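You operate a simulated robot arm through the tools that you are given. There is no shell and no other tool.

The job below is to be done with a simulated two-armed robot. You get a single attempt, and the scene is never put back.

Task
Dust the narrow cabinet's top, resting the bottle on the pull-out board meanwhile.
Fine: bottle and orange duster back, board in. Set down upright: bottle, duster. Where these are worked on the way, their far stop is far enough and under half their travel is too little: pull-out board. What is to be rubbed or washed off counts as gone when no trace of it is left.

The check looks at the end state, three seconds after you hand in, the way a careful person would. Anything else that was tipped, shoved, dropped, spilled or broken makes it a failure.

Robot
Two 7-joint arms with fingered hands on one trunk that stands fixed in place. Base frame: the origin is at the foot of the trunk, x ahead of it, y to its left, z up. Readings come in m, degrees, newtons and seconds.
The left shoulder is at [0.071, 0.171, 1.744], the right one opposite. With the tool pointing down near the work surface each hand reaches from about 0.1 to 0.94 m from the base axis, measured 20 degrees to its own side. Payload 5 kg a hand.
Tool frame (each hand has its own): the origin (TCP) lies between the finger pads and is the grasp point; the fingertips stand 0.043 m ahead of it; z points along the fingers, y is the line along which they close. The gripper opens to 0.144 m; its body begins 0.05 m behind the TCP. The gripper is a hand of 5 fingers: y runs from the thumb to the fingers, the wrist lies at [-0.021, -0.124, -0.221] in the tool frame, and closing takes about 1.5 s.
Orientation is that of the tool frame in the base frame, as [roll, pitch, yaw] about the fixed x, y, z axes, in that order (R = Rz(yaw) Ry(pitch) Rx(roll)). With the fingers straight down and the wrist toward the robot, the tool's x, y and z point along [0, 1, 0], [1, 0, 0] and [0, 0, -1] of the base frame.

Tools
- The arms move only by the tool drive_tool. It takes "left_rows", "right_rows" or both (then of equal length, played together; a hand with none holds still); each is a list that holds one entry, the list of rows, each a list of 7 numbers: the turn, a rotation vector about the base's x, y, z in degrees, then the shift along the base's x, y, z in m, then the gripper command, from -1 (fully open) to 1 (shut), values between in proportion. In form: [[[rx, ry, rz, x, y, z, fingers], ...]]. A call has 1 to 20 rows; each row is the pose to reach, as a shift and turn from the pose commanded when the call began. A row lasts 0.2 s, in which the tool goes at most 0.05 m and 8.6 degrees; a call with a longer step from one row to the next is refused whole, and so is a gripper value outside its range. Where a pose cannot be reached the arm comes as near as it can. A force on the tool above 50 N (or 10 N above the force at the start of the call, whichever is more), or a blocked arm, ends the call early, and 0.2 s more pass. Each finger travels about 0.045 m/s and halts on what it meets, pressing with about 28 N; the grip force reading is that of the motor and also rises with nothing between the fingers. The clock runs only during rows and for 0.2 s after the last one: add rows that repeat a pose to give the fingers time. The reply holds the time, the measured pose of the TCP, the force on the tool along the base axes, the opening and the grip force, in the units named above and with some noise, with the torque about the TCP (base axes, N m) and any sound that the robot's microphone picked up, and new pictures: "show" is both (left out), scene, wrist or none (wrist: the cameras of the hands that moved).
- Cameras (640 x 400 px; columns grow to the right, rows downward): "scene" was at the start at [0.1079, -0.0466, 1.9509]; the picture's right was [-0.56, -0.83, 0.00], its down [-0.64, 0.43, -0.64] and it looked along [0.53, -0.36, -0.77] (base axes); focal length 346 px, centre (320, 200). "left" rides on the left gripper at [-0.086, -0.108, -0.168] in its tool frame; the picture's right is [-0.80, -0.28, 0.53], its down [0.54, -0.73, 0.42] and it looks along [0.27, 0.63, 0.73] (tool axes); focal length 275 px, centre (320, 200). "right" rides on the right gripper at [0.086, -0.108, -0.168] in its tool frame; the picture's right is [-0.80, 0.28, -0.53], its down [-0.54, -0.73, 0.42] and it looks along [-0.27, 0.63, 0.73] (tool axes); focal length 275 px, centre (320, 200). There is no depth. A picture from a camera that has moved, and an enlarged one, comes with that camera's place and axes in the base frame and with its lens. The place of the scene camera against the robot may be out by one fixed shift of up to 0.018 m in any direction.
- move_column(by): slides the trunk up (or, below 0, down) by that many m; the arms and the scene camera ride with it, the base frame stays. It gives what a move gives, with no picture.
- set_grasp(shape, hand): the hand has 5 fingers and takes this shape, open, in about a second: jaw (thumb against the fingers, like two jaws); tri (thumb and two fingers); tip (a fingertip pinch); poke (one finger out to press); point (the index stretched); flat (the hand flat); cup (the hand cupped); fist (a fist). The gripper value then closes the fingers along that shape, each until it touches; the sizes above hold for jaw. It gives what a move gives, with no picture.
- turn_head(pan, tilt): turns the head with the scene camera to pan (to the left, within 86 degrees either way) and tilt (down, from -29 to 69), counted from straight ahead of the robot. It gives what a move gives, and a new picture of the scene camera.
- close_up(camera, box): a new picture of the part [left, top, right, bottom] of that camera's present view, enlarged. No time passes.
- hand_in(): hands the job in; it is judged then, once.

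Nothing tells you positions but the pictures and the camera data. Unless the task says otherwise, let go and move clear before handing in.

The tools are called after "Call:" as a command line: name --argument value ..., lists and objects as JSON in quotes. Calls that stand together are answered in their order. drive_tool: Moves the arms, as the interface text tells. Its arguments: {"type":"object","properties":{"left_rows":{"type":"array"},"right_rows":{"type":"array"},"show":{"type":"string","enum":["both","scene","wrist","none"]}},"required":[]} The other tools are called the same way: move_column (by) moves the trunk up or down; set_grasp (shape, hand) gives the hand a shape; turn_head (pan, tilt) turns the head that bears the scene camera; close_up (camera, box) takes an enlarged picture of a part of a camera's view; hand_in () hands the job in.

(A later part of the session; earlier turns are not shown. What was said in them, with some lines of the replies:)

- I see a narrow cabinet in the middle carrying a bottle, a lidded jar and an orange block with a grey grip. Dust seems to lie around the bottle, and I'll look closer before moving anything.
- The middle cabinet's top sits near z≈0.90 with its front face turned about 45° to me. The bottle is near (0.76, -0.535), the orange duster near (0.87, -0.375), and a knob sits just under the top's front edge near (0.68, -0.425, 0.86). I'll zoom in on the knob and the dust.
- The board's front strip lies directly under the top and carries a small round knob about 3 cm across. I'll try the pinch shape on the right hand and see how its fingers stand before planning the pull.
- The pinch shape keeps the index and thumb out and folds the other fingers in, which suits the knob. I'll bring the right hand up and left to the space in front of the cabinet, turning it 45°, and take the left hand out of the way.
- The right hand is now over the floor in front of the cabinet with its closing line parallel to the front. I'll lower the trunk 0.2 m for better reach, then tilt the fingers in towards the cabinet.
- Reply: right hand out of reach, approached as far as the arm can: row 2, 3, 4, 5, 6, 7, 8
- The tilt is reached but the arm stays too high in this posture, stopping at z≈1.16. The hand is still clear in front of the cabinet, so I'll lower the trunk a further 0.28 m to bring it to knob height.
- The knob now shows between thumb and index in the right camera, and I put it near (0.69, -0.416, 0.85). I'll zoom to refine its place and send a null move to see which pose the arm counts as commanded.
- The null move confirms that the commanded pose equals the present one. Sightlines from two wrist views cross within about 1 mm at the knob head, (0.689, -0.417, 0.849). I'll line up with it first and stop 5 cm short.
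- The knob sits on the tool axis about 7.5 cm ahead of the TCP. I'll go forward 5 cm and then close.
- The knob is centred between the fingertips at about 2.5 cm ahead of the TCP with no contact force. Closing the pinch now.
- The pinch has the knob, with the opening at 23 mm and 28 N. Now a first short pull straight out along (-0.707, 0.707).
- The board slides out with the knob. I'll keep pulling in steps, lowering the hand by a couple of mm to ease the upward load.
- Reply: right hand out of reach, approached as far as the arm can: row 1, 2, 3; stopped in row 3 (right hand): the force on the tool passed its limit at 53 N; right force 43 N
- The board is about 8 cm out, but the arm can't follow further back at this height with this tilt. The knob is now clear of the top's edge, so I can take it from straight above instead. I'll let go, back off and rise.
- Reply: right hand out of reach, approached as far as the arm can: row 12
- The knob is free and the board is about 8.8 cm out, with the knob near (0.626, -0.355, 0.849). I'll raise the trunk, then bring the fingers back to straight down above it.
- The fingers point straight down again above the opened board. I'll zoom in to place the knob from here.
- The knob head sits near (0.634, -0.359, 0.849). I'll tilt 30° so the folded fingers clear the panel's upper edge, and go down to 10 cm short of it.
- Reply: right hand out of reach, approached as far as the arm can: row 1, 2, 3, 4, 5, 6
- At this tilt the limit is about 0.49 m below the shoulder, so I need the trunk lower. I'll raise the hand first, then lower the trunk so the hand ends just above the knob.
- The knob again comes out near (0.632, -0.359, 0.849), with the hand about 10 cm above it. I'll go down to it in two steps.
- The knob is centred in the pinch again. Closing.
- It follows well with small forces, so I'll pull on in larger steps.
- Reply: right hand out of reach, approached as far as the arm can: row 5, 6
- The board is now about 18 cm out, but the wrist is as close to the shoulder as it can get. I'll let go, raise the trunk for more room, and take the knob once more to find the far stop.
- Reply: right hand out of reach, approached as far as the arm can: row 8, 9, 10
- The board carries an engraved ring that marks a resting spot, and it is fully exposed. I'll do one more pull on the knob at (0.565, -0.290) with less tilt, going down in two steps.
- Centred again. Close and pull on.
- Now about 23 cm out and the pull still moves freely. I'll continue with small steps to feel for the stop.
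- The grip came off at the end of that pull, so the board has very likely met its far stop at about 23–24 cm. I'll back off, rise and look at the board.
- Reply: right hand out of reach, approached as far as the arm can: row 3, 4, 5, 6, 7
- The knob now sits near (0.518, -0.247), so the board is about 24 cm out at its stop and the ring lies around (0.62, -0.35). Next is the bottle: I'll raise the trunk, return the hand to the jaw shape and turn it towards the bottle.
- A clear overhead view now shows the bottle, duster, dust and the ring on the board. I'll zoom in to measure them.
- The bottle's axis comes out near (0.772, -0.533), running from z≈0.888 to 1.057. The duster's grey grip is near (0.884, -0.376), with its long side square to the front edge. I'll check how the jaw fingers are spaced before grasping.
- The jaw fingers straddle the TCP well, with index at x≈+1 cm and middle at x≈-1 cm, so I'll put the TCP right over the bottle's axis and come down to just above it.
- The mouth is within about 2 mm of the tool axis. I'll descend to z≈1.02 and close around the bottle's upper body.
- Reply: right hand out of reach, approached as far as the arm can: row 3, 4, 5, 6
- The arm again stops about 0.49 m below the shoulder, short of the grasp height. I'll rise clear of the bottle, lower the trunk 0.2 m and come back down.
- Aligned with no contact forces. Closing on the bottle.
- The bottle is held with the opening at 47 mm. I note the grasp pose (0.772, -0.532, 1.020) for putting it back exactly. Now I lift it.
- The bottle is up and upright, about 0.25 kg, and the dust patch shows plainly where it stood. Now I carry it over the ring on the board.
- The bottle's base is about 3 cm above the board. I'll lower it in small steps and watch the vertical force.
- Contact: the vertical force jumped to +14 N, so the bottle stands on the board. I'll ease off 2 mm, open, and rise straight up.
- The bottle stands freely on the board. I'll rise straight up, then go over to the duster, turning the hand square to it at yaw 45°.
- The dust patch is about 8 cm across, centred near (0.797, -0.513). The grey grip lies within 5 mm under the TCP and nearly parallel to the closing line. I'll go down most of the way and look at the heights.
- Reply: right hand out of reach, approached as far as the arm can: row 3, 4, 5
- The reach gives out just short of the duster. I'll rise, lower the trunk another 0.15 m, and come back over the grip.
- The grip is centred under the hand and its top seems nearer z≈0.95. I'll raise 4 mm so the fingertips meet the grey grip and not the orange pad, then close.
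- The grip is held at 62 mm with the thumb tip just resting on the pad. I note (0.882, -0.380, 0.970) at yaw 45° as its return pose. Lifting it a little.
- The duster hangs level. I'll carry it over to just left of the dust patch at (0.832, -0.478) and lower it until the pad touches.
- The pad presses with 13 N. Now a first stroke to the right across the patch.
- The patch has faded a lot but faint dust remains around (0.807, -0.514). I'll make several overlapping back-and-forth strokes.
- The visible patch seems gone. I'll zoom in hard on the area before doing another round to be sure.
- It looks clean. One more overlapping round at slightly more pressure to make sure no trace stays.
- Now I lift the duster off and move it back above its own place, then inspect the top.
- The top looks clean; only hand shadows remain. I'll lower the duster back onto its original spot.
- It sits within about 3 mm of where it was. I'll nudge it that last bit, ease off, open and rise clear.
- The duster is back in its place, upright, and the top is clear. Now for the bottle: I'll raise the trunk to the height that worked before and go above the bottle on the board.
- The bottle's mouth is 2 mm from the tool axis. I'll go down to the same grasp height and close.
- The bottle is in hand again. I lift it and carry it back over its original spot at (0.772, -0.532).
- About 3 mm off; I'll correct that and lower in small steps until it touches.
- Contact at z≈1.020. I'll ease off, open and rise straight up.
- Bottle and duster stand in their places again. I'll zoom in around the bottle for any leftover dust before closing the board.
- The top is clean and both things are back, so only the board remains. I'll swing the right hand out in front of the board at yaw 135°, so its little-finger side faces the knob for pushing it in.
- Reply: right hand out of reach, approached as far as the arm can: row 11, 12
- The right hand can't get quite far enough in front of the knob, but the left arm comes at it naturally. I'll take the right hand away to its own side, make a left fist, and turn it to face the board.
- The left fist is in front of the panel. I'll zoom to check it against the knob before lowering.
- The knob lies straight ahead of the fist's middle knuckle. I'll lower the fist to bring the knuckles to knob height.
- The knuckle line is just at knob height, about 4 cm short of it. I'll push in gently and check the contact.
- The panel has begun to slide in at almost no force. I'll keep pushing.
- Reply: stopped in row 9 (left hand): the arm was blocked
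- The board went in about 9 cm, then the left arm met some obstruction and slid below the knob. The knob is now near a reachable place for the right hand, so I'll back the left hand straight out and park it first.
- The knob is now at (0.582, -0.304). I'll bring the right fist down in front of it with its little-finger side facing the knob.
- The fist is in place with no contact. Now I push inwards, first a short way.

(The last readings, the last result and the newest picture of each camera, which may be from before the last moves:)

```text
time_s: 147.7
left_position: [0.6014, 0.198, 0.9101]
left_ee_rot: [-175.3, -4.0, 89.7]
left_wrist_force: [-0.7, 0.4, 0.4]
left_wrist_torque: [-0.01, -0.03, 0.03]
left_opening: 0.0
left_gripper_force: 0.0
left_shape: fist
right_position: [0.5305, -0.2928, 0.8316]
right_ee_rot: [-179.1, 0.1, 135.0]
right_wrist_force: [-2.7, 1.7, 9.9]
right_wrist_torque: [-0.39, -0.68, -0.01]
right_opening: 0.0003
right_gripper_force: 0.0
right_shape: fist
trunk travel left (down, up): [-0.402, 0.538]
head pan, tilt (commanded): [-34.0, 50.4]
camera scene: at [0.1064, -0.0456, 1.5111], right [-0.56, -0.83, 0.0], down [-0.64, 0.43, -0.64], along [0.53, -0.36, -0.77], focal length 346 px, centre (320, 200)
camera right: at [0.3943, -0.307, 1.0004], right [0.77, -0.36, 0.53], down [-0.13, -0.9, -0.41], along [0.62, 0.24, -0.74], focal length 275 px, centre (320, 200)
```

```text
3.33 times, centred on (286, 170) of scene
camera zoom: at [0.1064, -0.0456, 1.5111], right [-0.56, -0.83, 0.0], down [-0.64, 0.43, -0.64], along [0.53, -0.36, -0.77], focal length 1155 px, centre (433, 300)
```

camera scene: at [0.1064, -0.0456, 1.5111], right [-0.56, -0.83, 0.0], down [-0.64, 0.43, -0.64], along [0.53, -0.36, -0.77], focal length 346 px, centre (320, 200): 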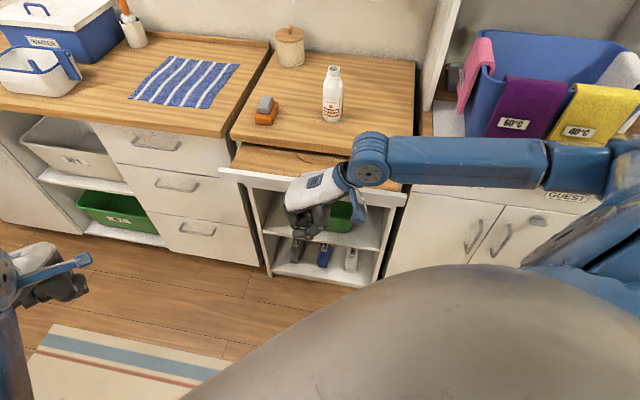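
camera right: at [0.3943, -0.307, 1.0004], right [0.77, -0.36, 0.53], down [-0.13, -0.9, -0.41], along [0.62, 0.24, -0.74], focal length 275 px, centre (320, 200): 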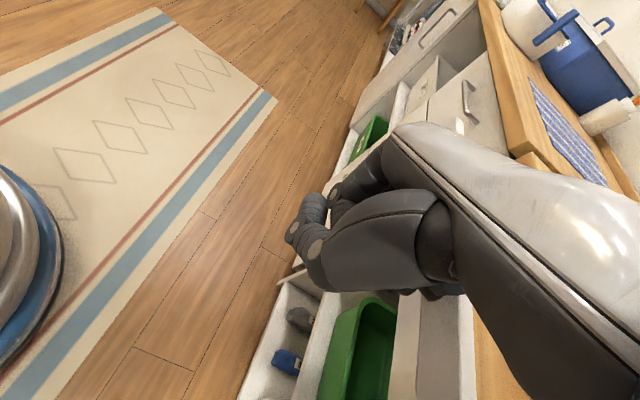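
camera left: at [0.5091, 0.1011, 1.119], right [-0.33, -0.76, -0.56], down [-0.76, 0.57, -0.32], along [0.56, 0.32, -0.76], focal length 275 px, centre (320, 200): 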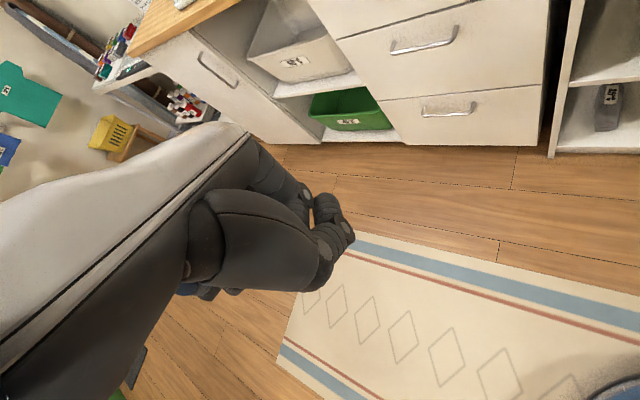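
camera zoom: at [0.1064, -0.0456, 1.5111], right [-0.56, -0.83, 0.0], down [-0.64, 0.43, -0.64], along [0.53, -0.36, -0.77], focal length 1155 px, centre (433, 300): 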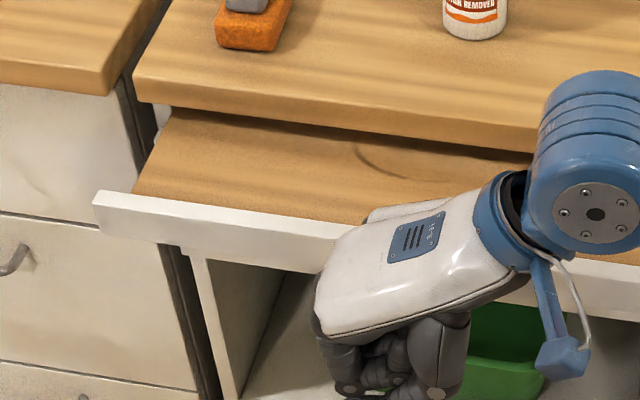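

The board slides in, but the hand is being pushed up a little by the knob. I'll back off slightly, lower 1.5 cm, and push on with a more solid part of the hand.

Call:
drive_tool --right_rows '[[[0, 0, 0, -0.007, 0.007, 0, 1], [0, 0, 0, -0.014, 0.014, 0, 1], [0, 0, 0, -0.014, 0.014, 0, 1]]]' --show "none"

Call:
move_column --by -0.016

Call:
drive_tool --right_rows '[[[0, 0, 0, 0.007, -0.007, 0, 1], [0, 0, 0, 0.014, -0.014, 0, 1], [0, 0, 0, 0.021, -0.021, 0, 1], [0, 0, 0, 0.028, -0.028, 0, 1], [0, 0, 0, 0.035, -0.035, 0, 1], [0, 0, 0, 0.042, -0.042, 0, 1], [0, 0, 0, 0.042, -0.042, 0, 1]]]'

Call:
close_up --camera "scene" --box '[190, 100, 382, 220]'

```text
time_s: 148.5
left_position: [0.6033, 0.1963, 0.9106]
left_ee_rot: [-175.1, -4.1, 89.7]
left_wrist_force: [-0.1, -0.1, -0.8]
left_wrist_torque: [-0.02, 0.0, 0.02]
left_opening: 0.0
left_gripper_force: 0.1
left_shape: fist
right_position: [0.5174, -0.2795, 0.8299]
right_ee_rot: [-179.0, 0.1, 135.0]
right_wrist_force: [-0.5, -0.9, 0.8]
right_wrist_torque: [-0.01, 0.01, -0.01]
right_opening: 0.0
right_gripper_force: 0.1
right_shape: fist
trunk travel left (down, up): [-0.402, 0.538]
head pan, tilt (commanded): [-34.0, 50.4]
```

```text
time_s: 149.1
left_position: [0.6006, 0.196, 0.8943]
left_ee_rot: [-175.1, -4.1, 89.8]
left_wrist_force: [0.4, -0.1, 0.8]
left_wrist_torque: [-0.02, 0.01, 0.01]
left_opening: 0.0
left_gripper_force: 0.1
left_shape: fist
right_position: [0.5166, -0.2795, 0.8141]
right_ee_rot: [-179.1, 0.1, 135.0]
right_wrist_force: [0.3, -0.3, -0.1]
right_wrist_torque: [-0.03, -0.02, -0.02]
right_opening: 0.0
right_gripper_force: 0.1
right_shape: fist
trunk travel left (down, up): [-0.386, 0.554]
head pan, tilt (commanded): [-34.0, 50.4]
```

```text
time_s: 150.7
left_position: [0.6022, 0.1969, 0.8945]
left_ee_rot: [-175.2, -4.1, 89.8]
left_wrist_force: [0.5, 0.5, -0.6]
left_wrist_torque: [0.02, 0.0, -0.03]
left_opening: 0.0
left_gripper_force: 0.1
left_shape: fist
right_position: [0.5597, -0.3199, 0.8143]
right_ee_rot: [-179.1, 0.1, 135.0]
right_wrist_force: [-0.6, 0.5, 0.3]
right_wrist_torque: [-0.05, -0.06, -0.03]
right_opening: 0.0001
right_gripper_force: 0.1
right_shape: fist
trunk travel left (down, up): [-0.386, 0.554]
head pan, tilt (commanded): [-34.0, 50.4]
camera scene: at [0.1074, -0.0462, 1.495], right [-0.56, -0.83, 0.0], down [-0.64, 0.43, -0.64], along [0.53, -0.36, -0.77], focal length 346 px, centre (320, 200)
camera right: at [0.4237, -0.3344, 0.9835], right [0.77, -0.36, 0.53], down [-0.13, -0.9, -0.41], along [0.62, 0.24, -0.74], focal length 275 px, centre (320, 200)
```

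scene: 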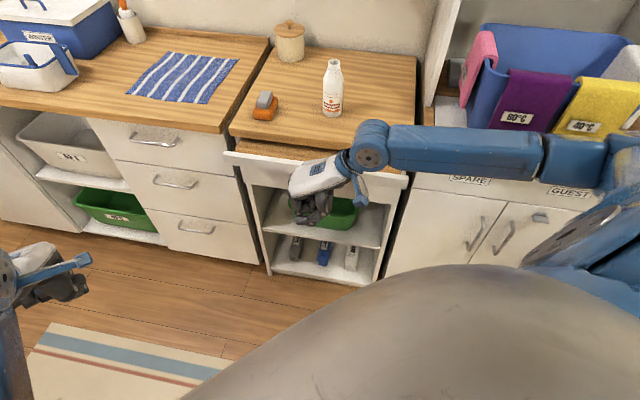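
right: 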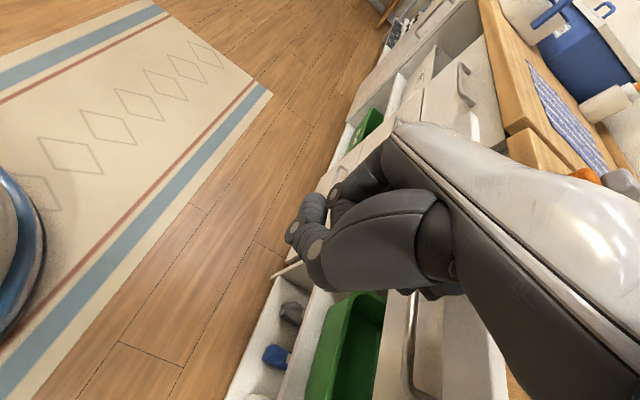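

```text
3.33 times, centred on (286, 160) of scene
camera zoom: at [0.1074, -0.0462, 1.495], right [-0.56, -0.83, 0.0], down [-0.64, 0.43, -0.64], along [0.53, -0.36, -0.77], focal length 1155 px, centre (433, 333)
```

zoom: 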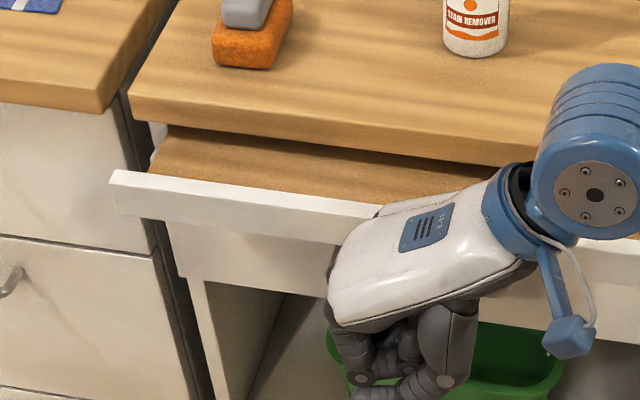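

The board moves in easily now. Continuing the push.

Call:
drive_tool --right_rows '[[[0, 0, 0, 0.007, -0.007, 0, 1], [0, 0, 0, 0.014, -0.014, 0, 1], [0, 0, 0, 0.021, -0.021, 0, 1], [0, 0, 0, 0.028, -0.028, 0, 1], [0, 0, 0, 0.035, -0.035, 0, 1], [0, 0, 0, 0.035, -0.035, 0, 1]]]'

Call:
close_up --camera "scene" --box '[200, 90, 392, 210]'

Call:
close_up --camera "right" --box '[280, 200, 536, 360]'

```text
time_s: 152.1
left_position: [0.6019, 0.1967, 0.8928]
left_ee_rot: [-175.2, -4.1, 89.8]
left_wrist_force: [0.4, 0.2, -0.3]
left_wrist_torque: [-0.01, -0.02, 0.02]
left_opening: 0.0
left_gripper_force: 0.1
left_shape: fist
right_position: [0.5945, -0.3562, 0.8158]
right_ee_rot: [-179.1, 0.0, 134.9]
right_wrist_force: [-1.9, 0.9, -0.3]
right_wrist_torque: [0.0, -0.01, -0.02]
right_opening: 0.0
right_gripper_force: 0.0
right_shape: fist
trunk travel left (down, up): [-0.386, 0.554]
head pan, tilt (commanded): [-34.0, 50.4]
camera scene: at [0.1074, -0.0462, 1.495], right [-0.56, -0.83, 0.0], down [-0.64, 0.43, -0.64], along [0.53, -0.36, -0.77], focal length 346 px, centre (320, 200)
camera right: at [0.4592, -0.3695, 0.9846], right [0.77, -0.36, 0.53], down [-0.13, -0.9, -0.41], along [0.62, 0.25, -0.74], focal length 275 px, centre (320, 200)
```

scene: 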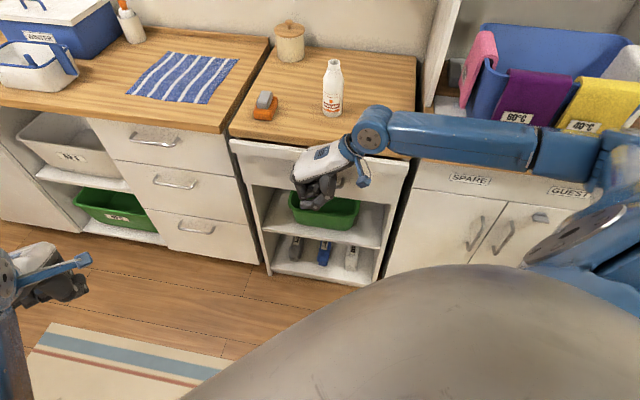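
right: 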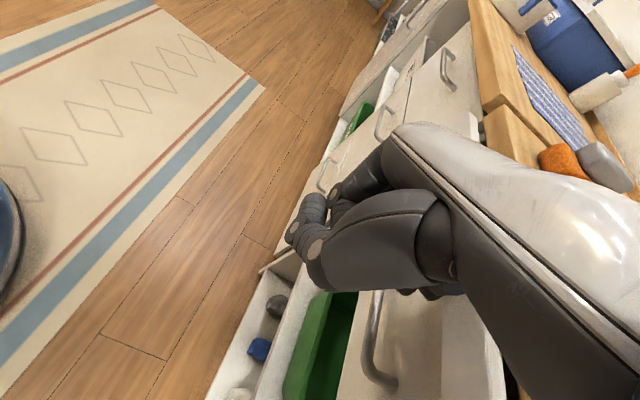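

```text
3.33 times, centred on (296, 150) of scene
camera zoom: at [0.1074, -0.0462, 1.495], right [-0.56, -0.83, 0.0], down [-0.64, 0.43, -0.64], along [0.53, -0.36, -0.77], focal length 1155 px, centre (400, 367)
```

zoom: 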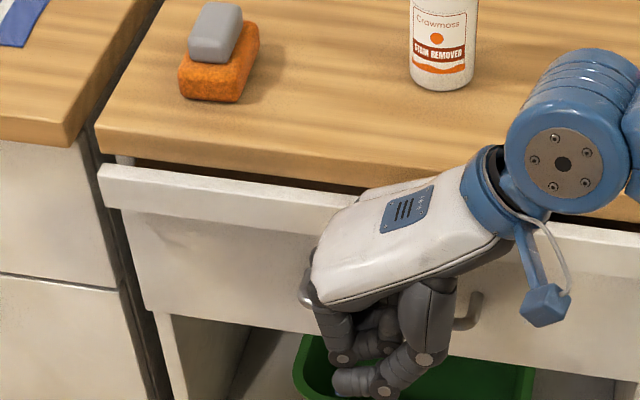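

```text
2.50 times, centred on (408, 280) of right
camera zoom: at [0.4592, -0.3695, 0.9846], right [0.77, -0.36, 0.53], down [-0.13, -0.9, -0.41], along [0.62, 0.25, -0.74], focal length 688 px, centre (100, 0)
```

zoom: 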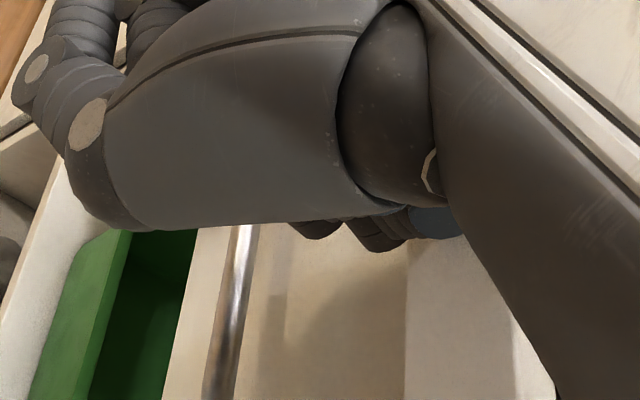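

Only about 2–3 cm remain. I'll close the rest in small steps and watch the force.

Call:
drive_tool --right_rows '[[[0, 0, 0, 0.0035, -0.0035, 0, 1], [0, 0, 0, 0.007, -0.007, 0, 1], [0, 0, 0, 0.0106, -0.0106, 0, 1], [0, 0, 0, 0.0141, -0.0141, 0, 1], [0, 0, 0, 0.0141, -0.0141, 0, 1]]]' --show "scene"

Call:
close_up --camera "scene" --box '[200, 90, 392, 210]'

```text
time_s: 153.3
left_position: [0.6006, 0.1968, 0.8931]
left_ee_rot: [-175.3, -4.0, 89.7]
left_wrist_force: [0.6, 0.1, 1.4]
left_wrist_torque: [-0.04, 0.01, 0.0]
left_opening: 0.0003
left_gripper_force: 0.1
left_shape: fist
right_position: [0.6088, -0.3706, 0.8145]
right_ee_rot: [-179.0, 0.2, 135.0]
right_wrist_force: [-0.7, 2.2, 0.5]
right_wrist_torque: [-0.12, -0.06, 0.08]
right_opening: 0.0
right_gripper_force: 0.1
right_shape: fist
trunk travel left (down, up): [-0.386, 0.554]
head pan, tilt (commanded): [-34.0, 50.4]
camera scene: at [0.1075, -0.0461, 1.495], right [-0.56, -0.83, 0.0], down [-0.64, 0.43, -0.64], along [0.53, -0.36, -0.77], focal length 346 px, centre (320, 200)
```

scene: 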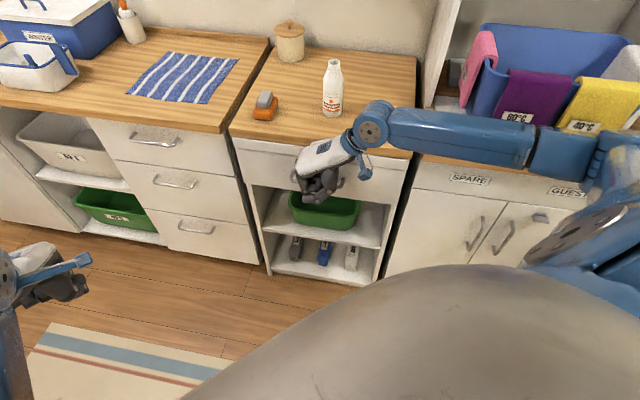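

```text
3.33 times, centred on (296, 150) of scene
camera zoom: at [0.1075, -0.0461, 1.495], right [-0.56, -0.83, 0.0], down [-0.64, 0.43, -0.64], along [0.53, -0.36, -0.77], focal length 1155 px, centre (400, 367)
```

zoom: 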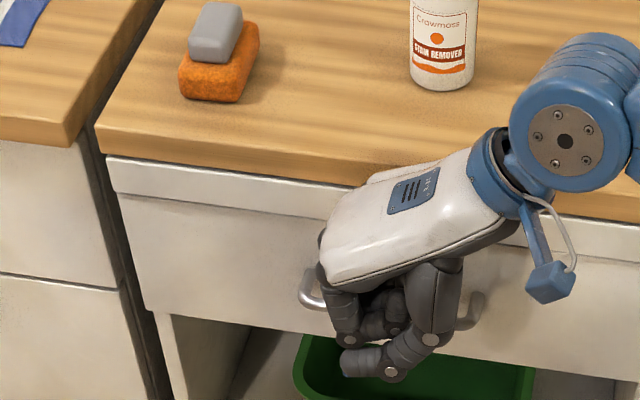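

Call:
drive_tool --right_rows '[[[0, 0, 0, 0.002, -0.002, 0, 1], [0, 0, 0, 0.004, -0.004, 0, 1], [0, 0, 0, 0.006, -0.006, 0, 1], [0, 0, 0, 0.006, -0.006, 0, 1]]]' --show "none"

Call:
close_up --camera "scene" --box '[200, 90, 392, 210]'

```text
time_s: 154.3
left_position: [0.6008, 0.1967, 0.894]
left_ee_rot: [-175.2, -4.0, 89.8]
left_wrist_force: [-0.1, 0.1, -0.5]
left_wrist_torque: [0.0, -0.04, 0.01]
left_opening: 0.0002
left_gripper_force: 0.1
left_shape: fist
right_position: [0.6137, -0.3751, 0.8142]
right_ee_rot: [-178.9, 0.0, 135.2]
right_wrist_force: [-10.8, 8.1, -0.1]
right_wrist_torque: [-0.34, -0.45, 0.1]
right_opening: 0.0005
right_gripper_force: 0.1
right_shape: fist
trunk travel left (down, up): [-0.386, 0.554]
head pan, tilt (commanded): [-34.0, 50.4]
```

```text
3.33 times, centred on (296, 150) of scene
camera zoom: at [0.1065, -0.0455, 1.4951], right [-0.56, -0.83, 0.0], down [-0.64, 0.43, -0.64], along [0.53, -0.36, -0.77], focal length 1155 px, centre (400, 367)
```

zoom: 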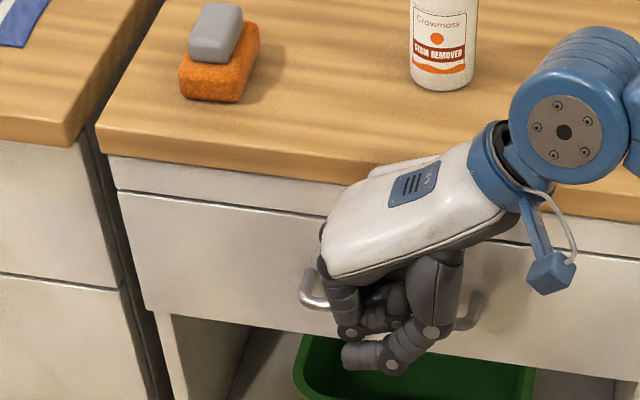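

The resistance is now 13 N and the strip looks flush with the drawer front. One last small press, then I'll back straight out and check.

Call:
drive_tool --right_rows '[[[0, 0, 0, 0.0012, -0.0012, 0, 1], [0, 0, 0, 0.0012, -0.0012, 0, 1], [0, 0, 0, -0.01, 0.01, 0, 1], [0, 0, 0, -0.035, 0.035, 0, 1], [0, 0, 0, -0.065, 0.065, 0, 1], [0, 0, 0, -0.095, 0.095, 0, 1], [0, 0, 0, -0.1, 0.1, 0.04, 1], [0, 0, 0, -0.1, 0.1, 0.08, 1], [0, 0, 0, -0.1, 0.1, 0.12, 1]]]'

Call:
close_up --camera "scene" --box '[200, 90, 424, 230]'

Call:
close_up --camera "right" --box '[280, 200, 600, 400]'

```text
time_s: 156.3
left_position: [0.6006, 0.1976, 0.8945]
left_ee_rot: [-175.2, -4.0, 89.6]
left_wrist_force: [0.1, 0.1, -0.3]
left_wrist_torque: [-0.03, -0.05, 0.03]
left_opening: 0.0
left_gripper_force: 0.1
left_shape: fist
right_position: [0.5127, -0.2766, 0.9363]
right_ee_rot: [-179.0, 0.0, 135.0]
right_wrist_force: [0.5, -0.1, -0.6]
right_wrist_torque: [-0.01, -0.01, -0.01]
right_opening: 0.0002
right_gripper_force: 0.0
right_shape: fist
trunk travel left (down, up): [-0.386, 0.554]
head pan, tilt (commanded): [-34.0, 50.4]
camera scene: at [0.1071, -0.0457, 1.4949], right [-0.56, -0.83, 0.0], down [-0.64, 0.43, -0.64], along [0.53, -0.36, -0.77], focal length 346 px, centre (320, 200)
camera right: at [0.3771, -0.2897, 1.1054], right [0.77, -0.36, 0.53], down [-0.13, -0.9, -0.41], along [0.62, 0.25, -0.74], focal length 275 px, centre (320, 200)
```

scene: 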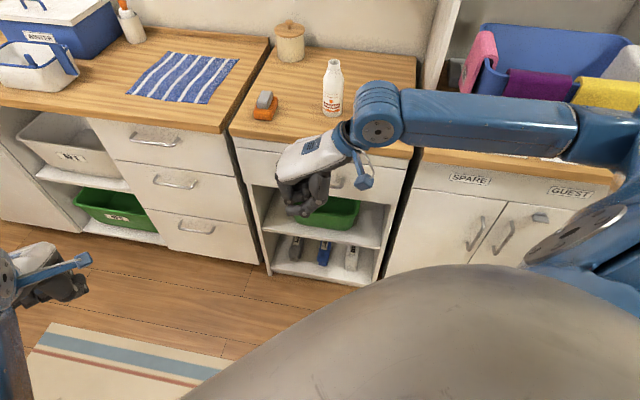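
right: 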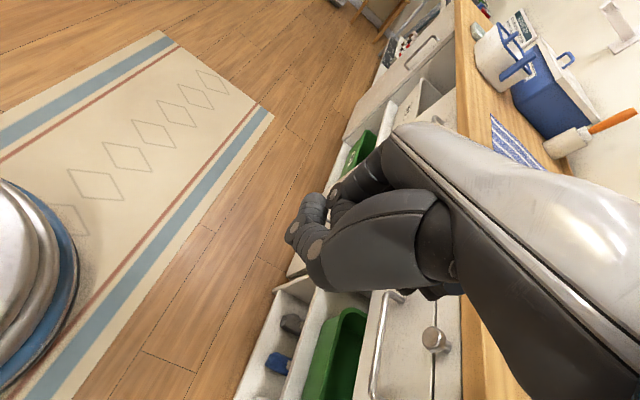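

```text
2.86 times, centred on (312, 160) of scene
camera zoom: at [0.1071, -0.0457, 1.4949], right [-0.56, -0.83, 0.0], down [-0.64, 0.43, -0.64], along [0.53, -0.36, -0.77], focal length 990 px, centre (343, 314)
```

zoom: 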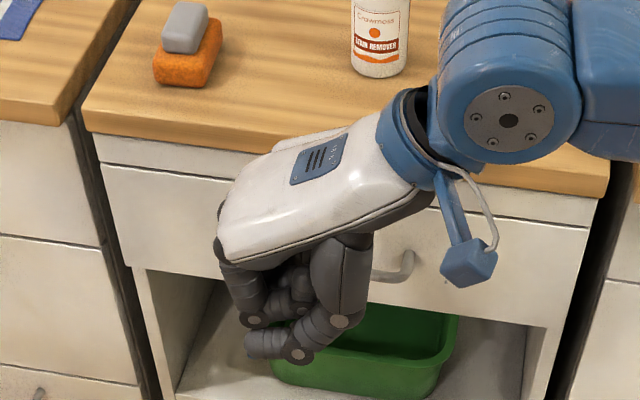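

```text
2.00 times, centred on (440, 300) of right
camera zoom: at [0.3771, -0.2897, 1.1054], right [0.77, -0.36, 0.53], down [-0.13, -0.9, -0.41], along [0.62, 0.25, -0.74], focal length 551 px, centre (80, 0)
```

zoom: 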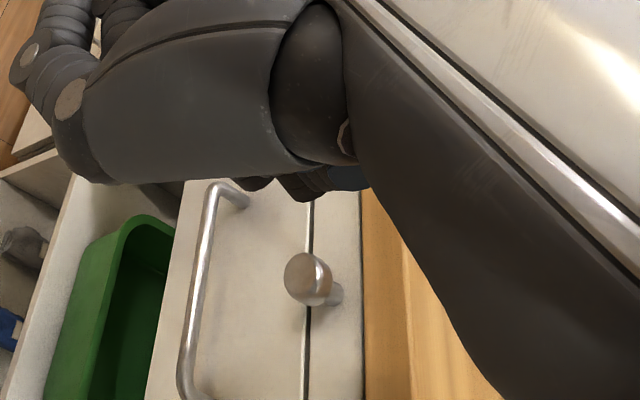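

The strip is flush and the drawer below is untouched. I'll lift the right hand clear to its own side for a full look.

Call:
drive_tool --right_rows '[[[0, 0, 0, -0.005, 0.005, 0.045, 1], [0, 0, 0, -0.005, 0.005, 0.09, 1], [0, 0, 0, -0.005, 0.005, 0.135, 1], [0, 0, 0, -0.005, 0.005, 0.18, 1], [0, 0, 0, -0.005, 0.005, 0.225, 1], [0, 0, 0, -0.005, 0.005, 0.27, 1], [0, 0, -5, -0.01, -0.03, 0.3, 1], [0, 0, -11, -0.02, -0.07, 0.31, 1], [0, 0, -18, -0.03, -0.11, 0.32, 1], [0, 0, -25, -0.04, -0.15, 0.33, 1], [0, 0, -32, -0.05, -0.19, 0.34, 1], [0, 0, -39, -0.06, -0.23, 0.34, 1], [0, 0, -45, -0.065, -0.27, 0.34, 1]]]'

Call:
close_up --camera "scene" --box '[200, 40, 424, 180]'

Call:
close_up --camera "scene" --box '[220, 110, 348, 190]'

```text
time_s: 159.1
left_position: [0.6015, 0.1964, 0.8952]
left_ee_rot: [-175.2, -4.1, 89.8]
left_wrist_force: [-0.2, -0.6, 0.2]
left_wrist_torque: [0.0, -0.03, -0.01]
left_opening: 0.0
left_gripper_force: 0.0
left_shape: fist
right_position: [0.4469, -0.5476, 1.2745]
right_ee_rot: [-179.1, 0.1, 90.0]
right_wrist_force: [0.8, 0.5, 0.0]
right_wrist_torque: [0.04, -0.02, -0.01]
right_opening: 0.0
right_gripper_force: 0.0
right_shape: fist
trunk travel left (down, up): [-0.386, 0.554]
head pan, tilt (commanded): [-34.0, 50.4]
camera scene: at [0.1065, -0.0473, 1.495], right [-0.56, -0.83, 0.0], down [-0.64, 0.43, -0.64], along [0.53, -0.36, -0.77], focal length 346 px, centre (320, 200)
camera right: at [0.3414, -0.4621, 1.4442], right [0.29, -0.8, 0.53], down [-0.73, -0.54, -0.41], along [0.61, -0.27, -0.74], focal length 275 px, centre (320, 200)
```

scene: 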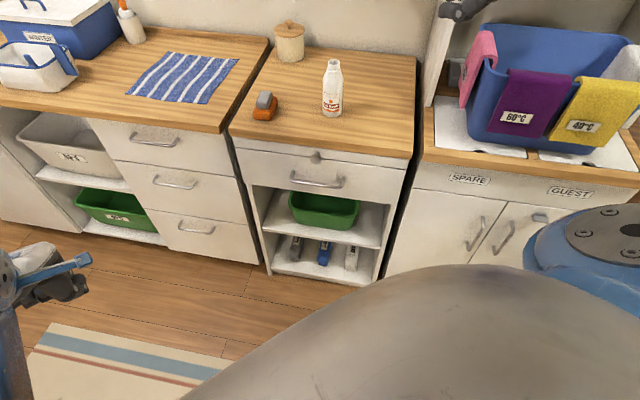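
right: 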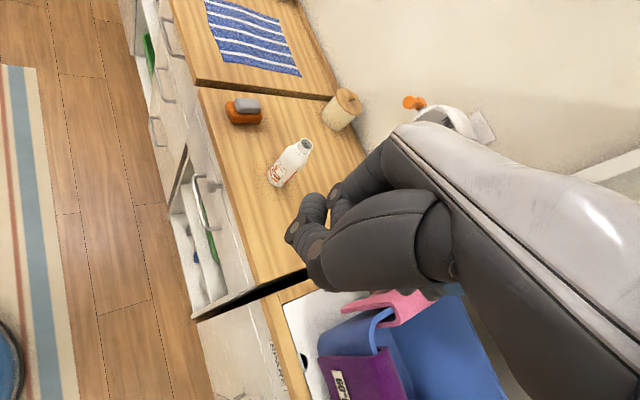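

```text
2.86 times, centred on (312, 110) of scene
camera zoom: at [0.1065, -0.0473, 1.495], right [-0.56, -0.83, 0.0], down [-0.64, 0.43, -0.64], along [0.53, -0.36, -0.77], focal length 990 px, centre (343, 457)
```

zoom: 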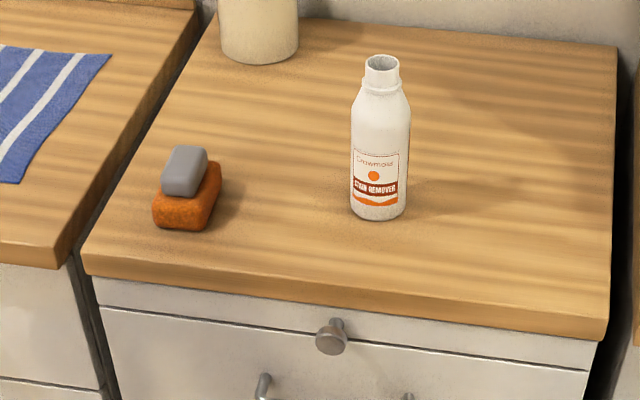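

```text
5.00 times, centred on (284, 150) of scene
camera zoom: at [0.1065, -0.0473, 1.495], right [-0.56, -0.83, 0.0], down [-0.64, 0.43, -0.64], along [0.53, -0.36, -0.77], focal length 1732 px, centre (500, 450)
```

zoom: 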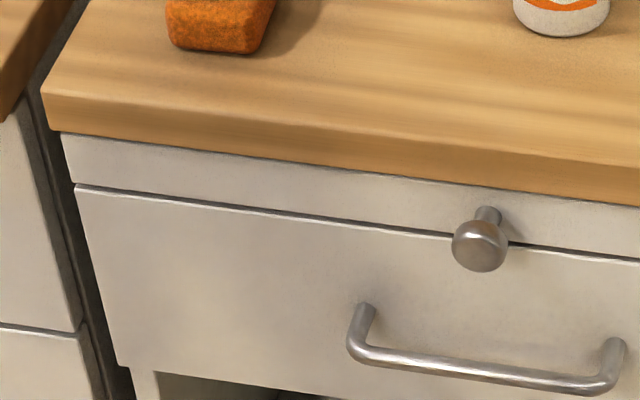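

Everything looks as it should. I'll raise the trunk back to its starting height so I can compare against the first pictures.

Call:
move_column --by 0.456

Call:
close_up --camera "scene" --box '[240, 120, 400, 220]'

Call:
close_up --camera "scene" --box '[240, 210, 400, 310]'

Call:
close_up --camera "scene" --box '[300, 175, 364, 215]'

Call:
close_up --camera "scene" --box '[0, 0, 640, 400]'

```text
refused: 0.456 is not a number from -0.4 to 0.4
```

```text
4.00 times, centred on (320, 170) of scene
camera zoom: at [0.1065, -0.0473, 1.495], right [-0.56, -0.83, 0.0], down [-0.64, 0.43, -0.64], along [0.53, -0.36, -0.77], focal length 1386 px, centre (320, 320)
```

zoom: 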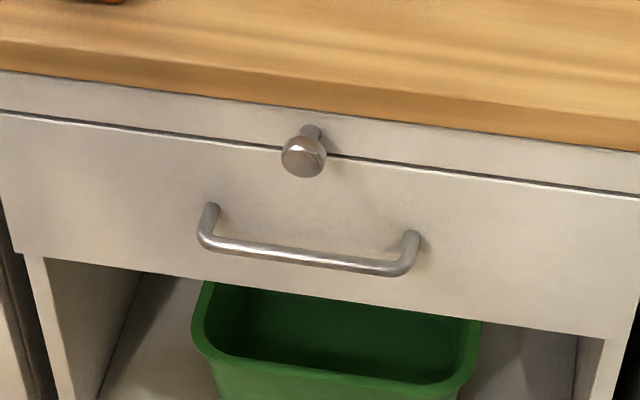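

```text
4.00 times, centred on (320, 260) of scene
camera zoom: at [0.1065, -0.0473, 1.495], right [-0.56, -0.83, 0.0], down [-0.64, 0.43, -0.64], along [0.53, -0.36, -0.77], focal length 1386 px, centre (320, -40)
```

zoom: 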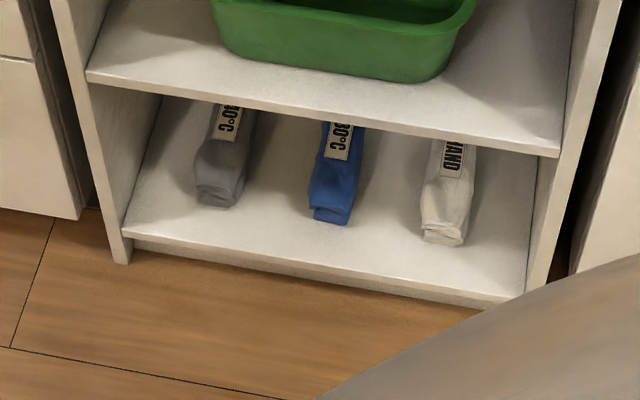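

```text
10.00 times, centred on (332, 195) of scene
camera zoom: at [0.1065, -0.0473, 1.495], right [-0.56, -0.83, 0.0], down [-0.64, 0.43, -0.64], along [0.53, -0.36, -0.77], focal length 3464 px, centre (200, 250)
```

zoom: 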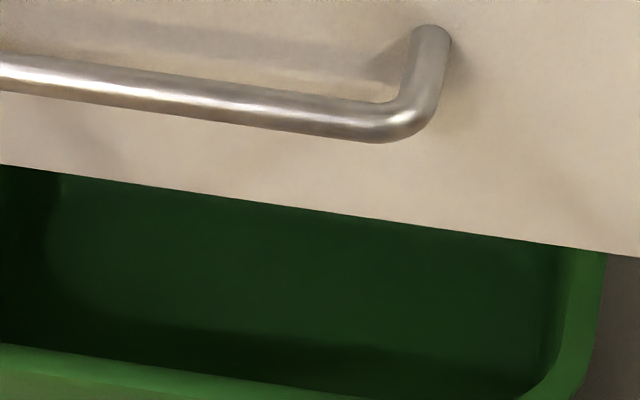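

```text
1.00 times, centred on (320, 200) of scene (not enlarged: the box is as wide or as high as the picture)
camera zoom: at [0.1065, -0.0473, 1.495], right [-0.56, -0.83, 0.0], down [-0.64, 0.43, -0.64], along [0.53, -0.36, -0.77], focal length 346 px, centre (320, 200)
```

zoom: 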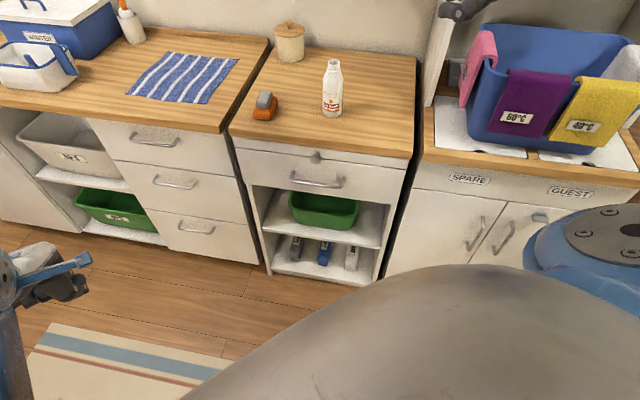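

The trunk move was refused because one step is limited to 0.4 m. I'll raise it in two steps and compare then.

Call:
move_column --by 0.256

Call:
move_column --by 0.2

Call:
close_up --camera "scene" --box '[240, 120, 400, 220]'

Call:
close_up --camera "scene" --box '[240, 210, 400, 310]'

Call:
close_up --camera "scene" --box '[300, 175, 364, 215]'

Call:
close_up --camera "scene" --box '[0, 0, 640, 400]'

```text
time_s: 161.7
left_position: [0.6016, 0.1966, 1.1505]
left_ee_rot: [-175.2, -4.1, 89.8]
left_wrist_force: [0.6, -0.5, 0.6]
left_wrist_torque: [-0.01, 0.01, 0.0]
left_opening: 0.0002
left_gripper_force: 0.2
left_shape: fist
right_position: [0.4483, -0.5481, 1.5307]
right_ee_rot: [-179.0, 0.0, 89.9]
right_wrist_force: [-0.2, 0.1, 0.2]
right_wrist_torque: [0.01, -0.01, -0.01]
right_opening: 0.0
right_gripper_force: 0.2
right_shape: fist
trunk travel left (down, up): [-0.642, 0.298]
head pan, tilt (commanded): [-34.0, 50.4]
```

```text
time_s: 163.9
left_position: [0.6013, 0.1958, 1.351]
left_ee_rot: [-175.2, -4.1, 89.9]
left_wrist_force: [-0.4, -0.4, -0.1]
left_wrist_torque: [-0.03, 0.0, -0.02]
left_opening: 0.0
left_gripper_force: 0.0
left_shape: fist
right_position: [0.4483, -0.5475, 1.7308]
right_ee_rot: [-179.1, 0.1, 90.0]
right_wrist_force: [0.4, -0.4, 0.9]
right_wrist_torque: [-0.03, -0.01, 0.01]
right_opening: 0.0
right_gripper_force: 0.1
right_shape: fist
trunk travel left (down, up): [-0.842, 0.098]
head pan, tilt (commanded): [-34.0, 50.4]
```

```text
4.00 times, centred on (320, 170) of scene
camera zoom: at [0.1077, -0.0465, 1.9509], right [-0.56, -0.83, 0.0], down [-0.64, 0.43, -0.64], along [0.53, -0.36, -0.77], focal length 1386 px, centre (320, 320)
```

zoom: 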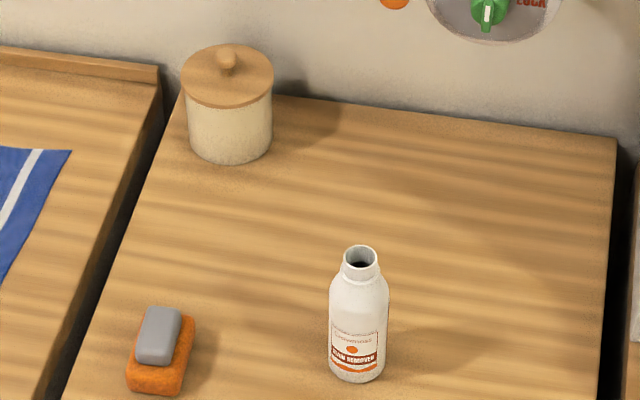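

```text
4.00 times, centred on (320, 260) of scene
camera zoom: at [0.1077, -0.0465, 1.9509], right [-0.56, -0.83, 0.0], down [-0.64, 0.43, -0.64], along [0.53, -0.36, -0.77], focal length 1386 px, centre (320, -40)
```

zoom: 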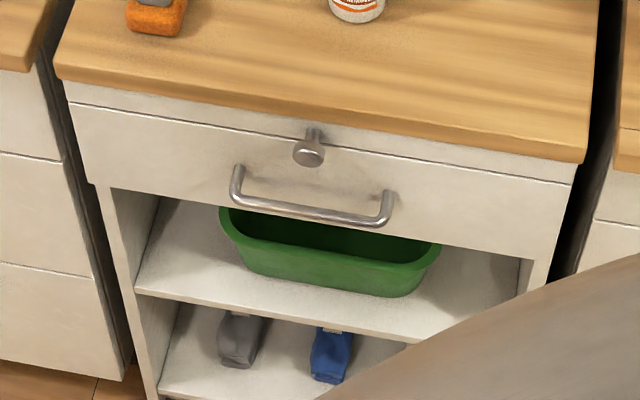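

```text
10.00 times, centred on (332, 195) of scene
camera zoom: at [0.1077, -0.0465, 1.9509], right [-0.56, -0.83, 0.0], down [-0.64, 0.43, -0.64], along [0.53, -0.36, -0.77], focal length 3464 px, centre (200, 250)
```

zoom: 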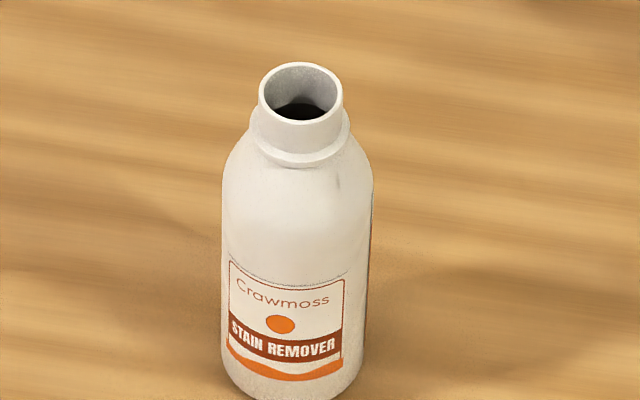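

```text
1.00 times, centred on (320, 200) of scene (not enlarged: the box is as wide or as high as the picture)
camera zoom: at [0.1077, -0.0465, 1.9509], right [-0.56, -0.83, 0.0], down [-0.64, 0.43, -0.64], along [0.53, -0.36, -0.77], focal length 346 px, centre (320, 200)
```

zoom: 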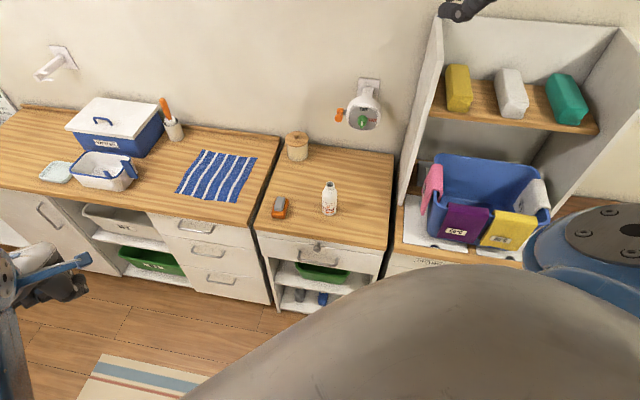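

Compared with the first pictures, the bottle and duster are within a few mm of their old places and upright. The knob is back where it was, the dust is gone, nothing else has moved, and both hands are clear. Handing in.

Call:
hand_in

```text
The job is handed in.
```

The narrow cabinet's top is dusted, and I've handed the job in; I don't have the verdict yet.

- **Dust:** I wiped the patch around the bottle's spot several times. Close-ups afterwards showed no trace left.
- **Pull-out board:** It came out about 24 cm, where it appeared to reach its stop. It is now pushed back in, flush with the drawer front, and the knob is where it started.
- **Bottle:** It rested on the board during the wiping. It is back upright, within a few mm of its old place.
- **Duster:** It is also back upright, within a few mm of its old place.

While I was closing the board, the left arm was blocked after about 9 cm and slid below the knob, so I finished the push with the right hand. The pictures afterwards showed nothing else moved or tipped.
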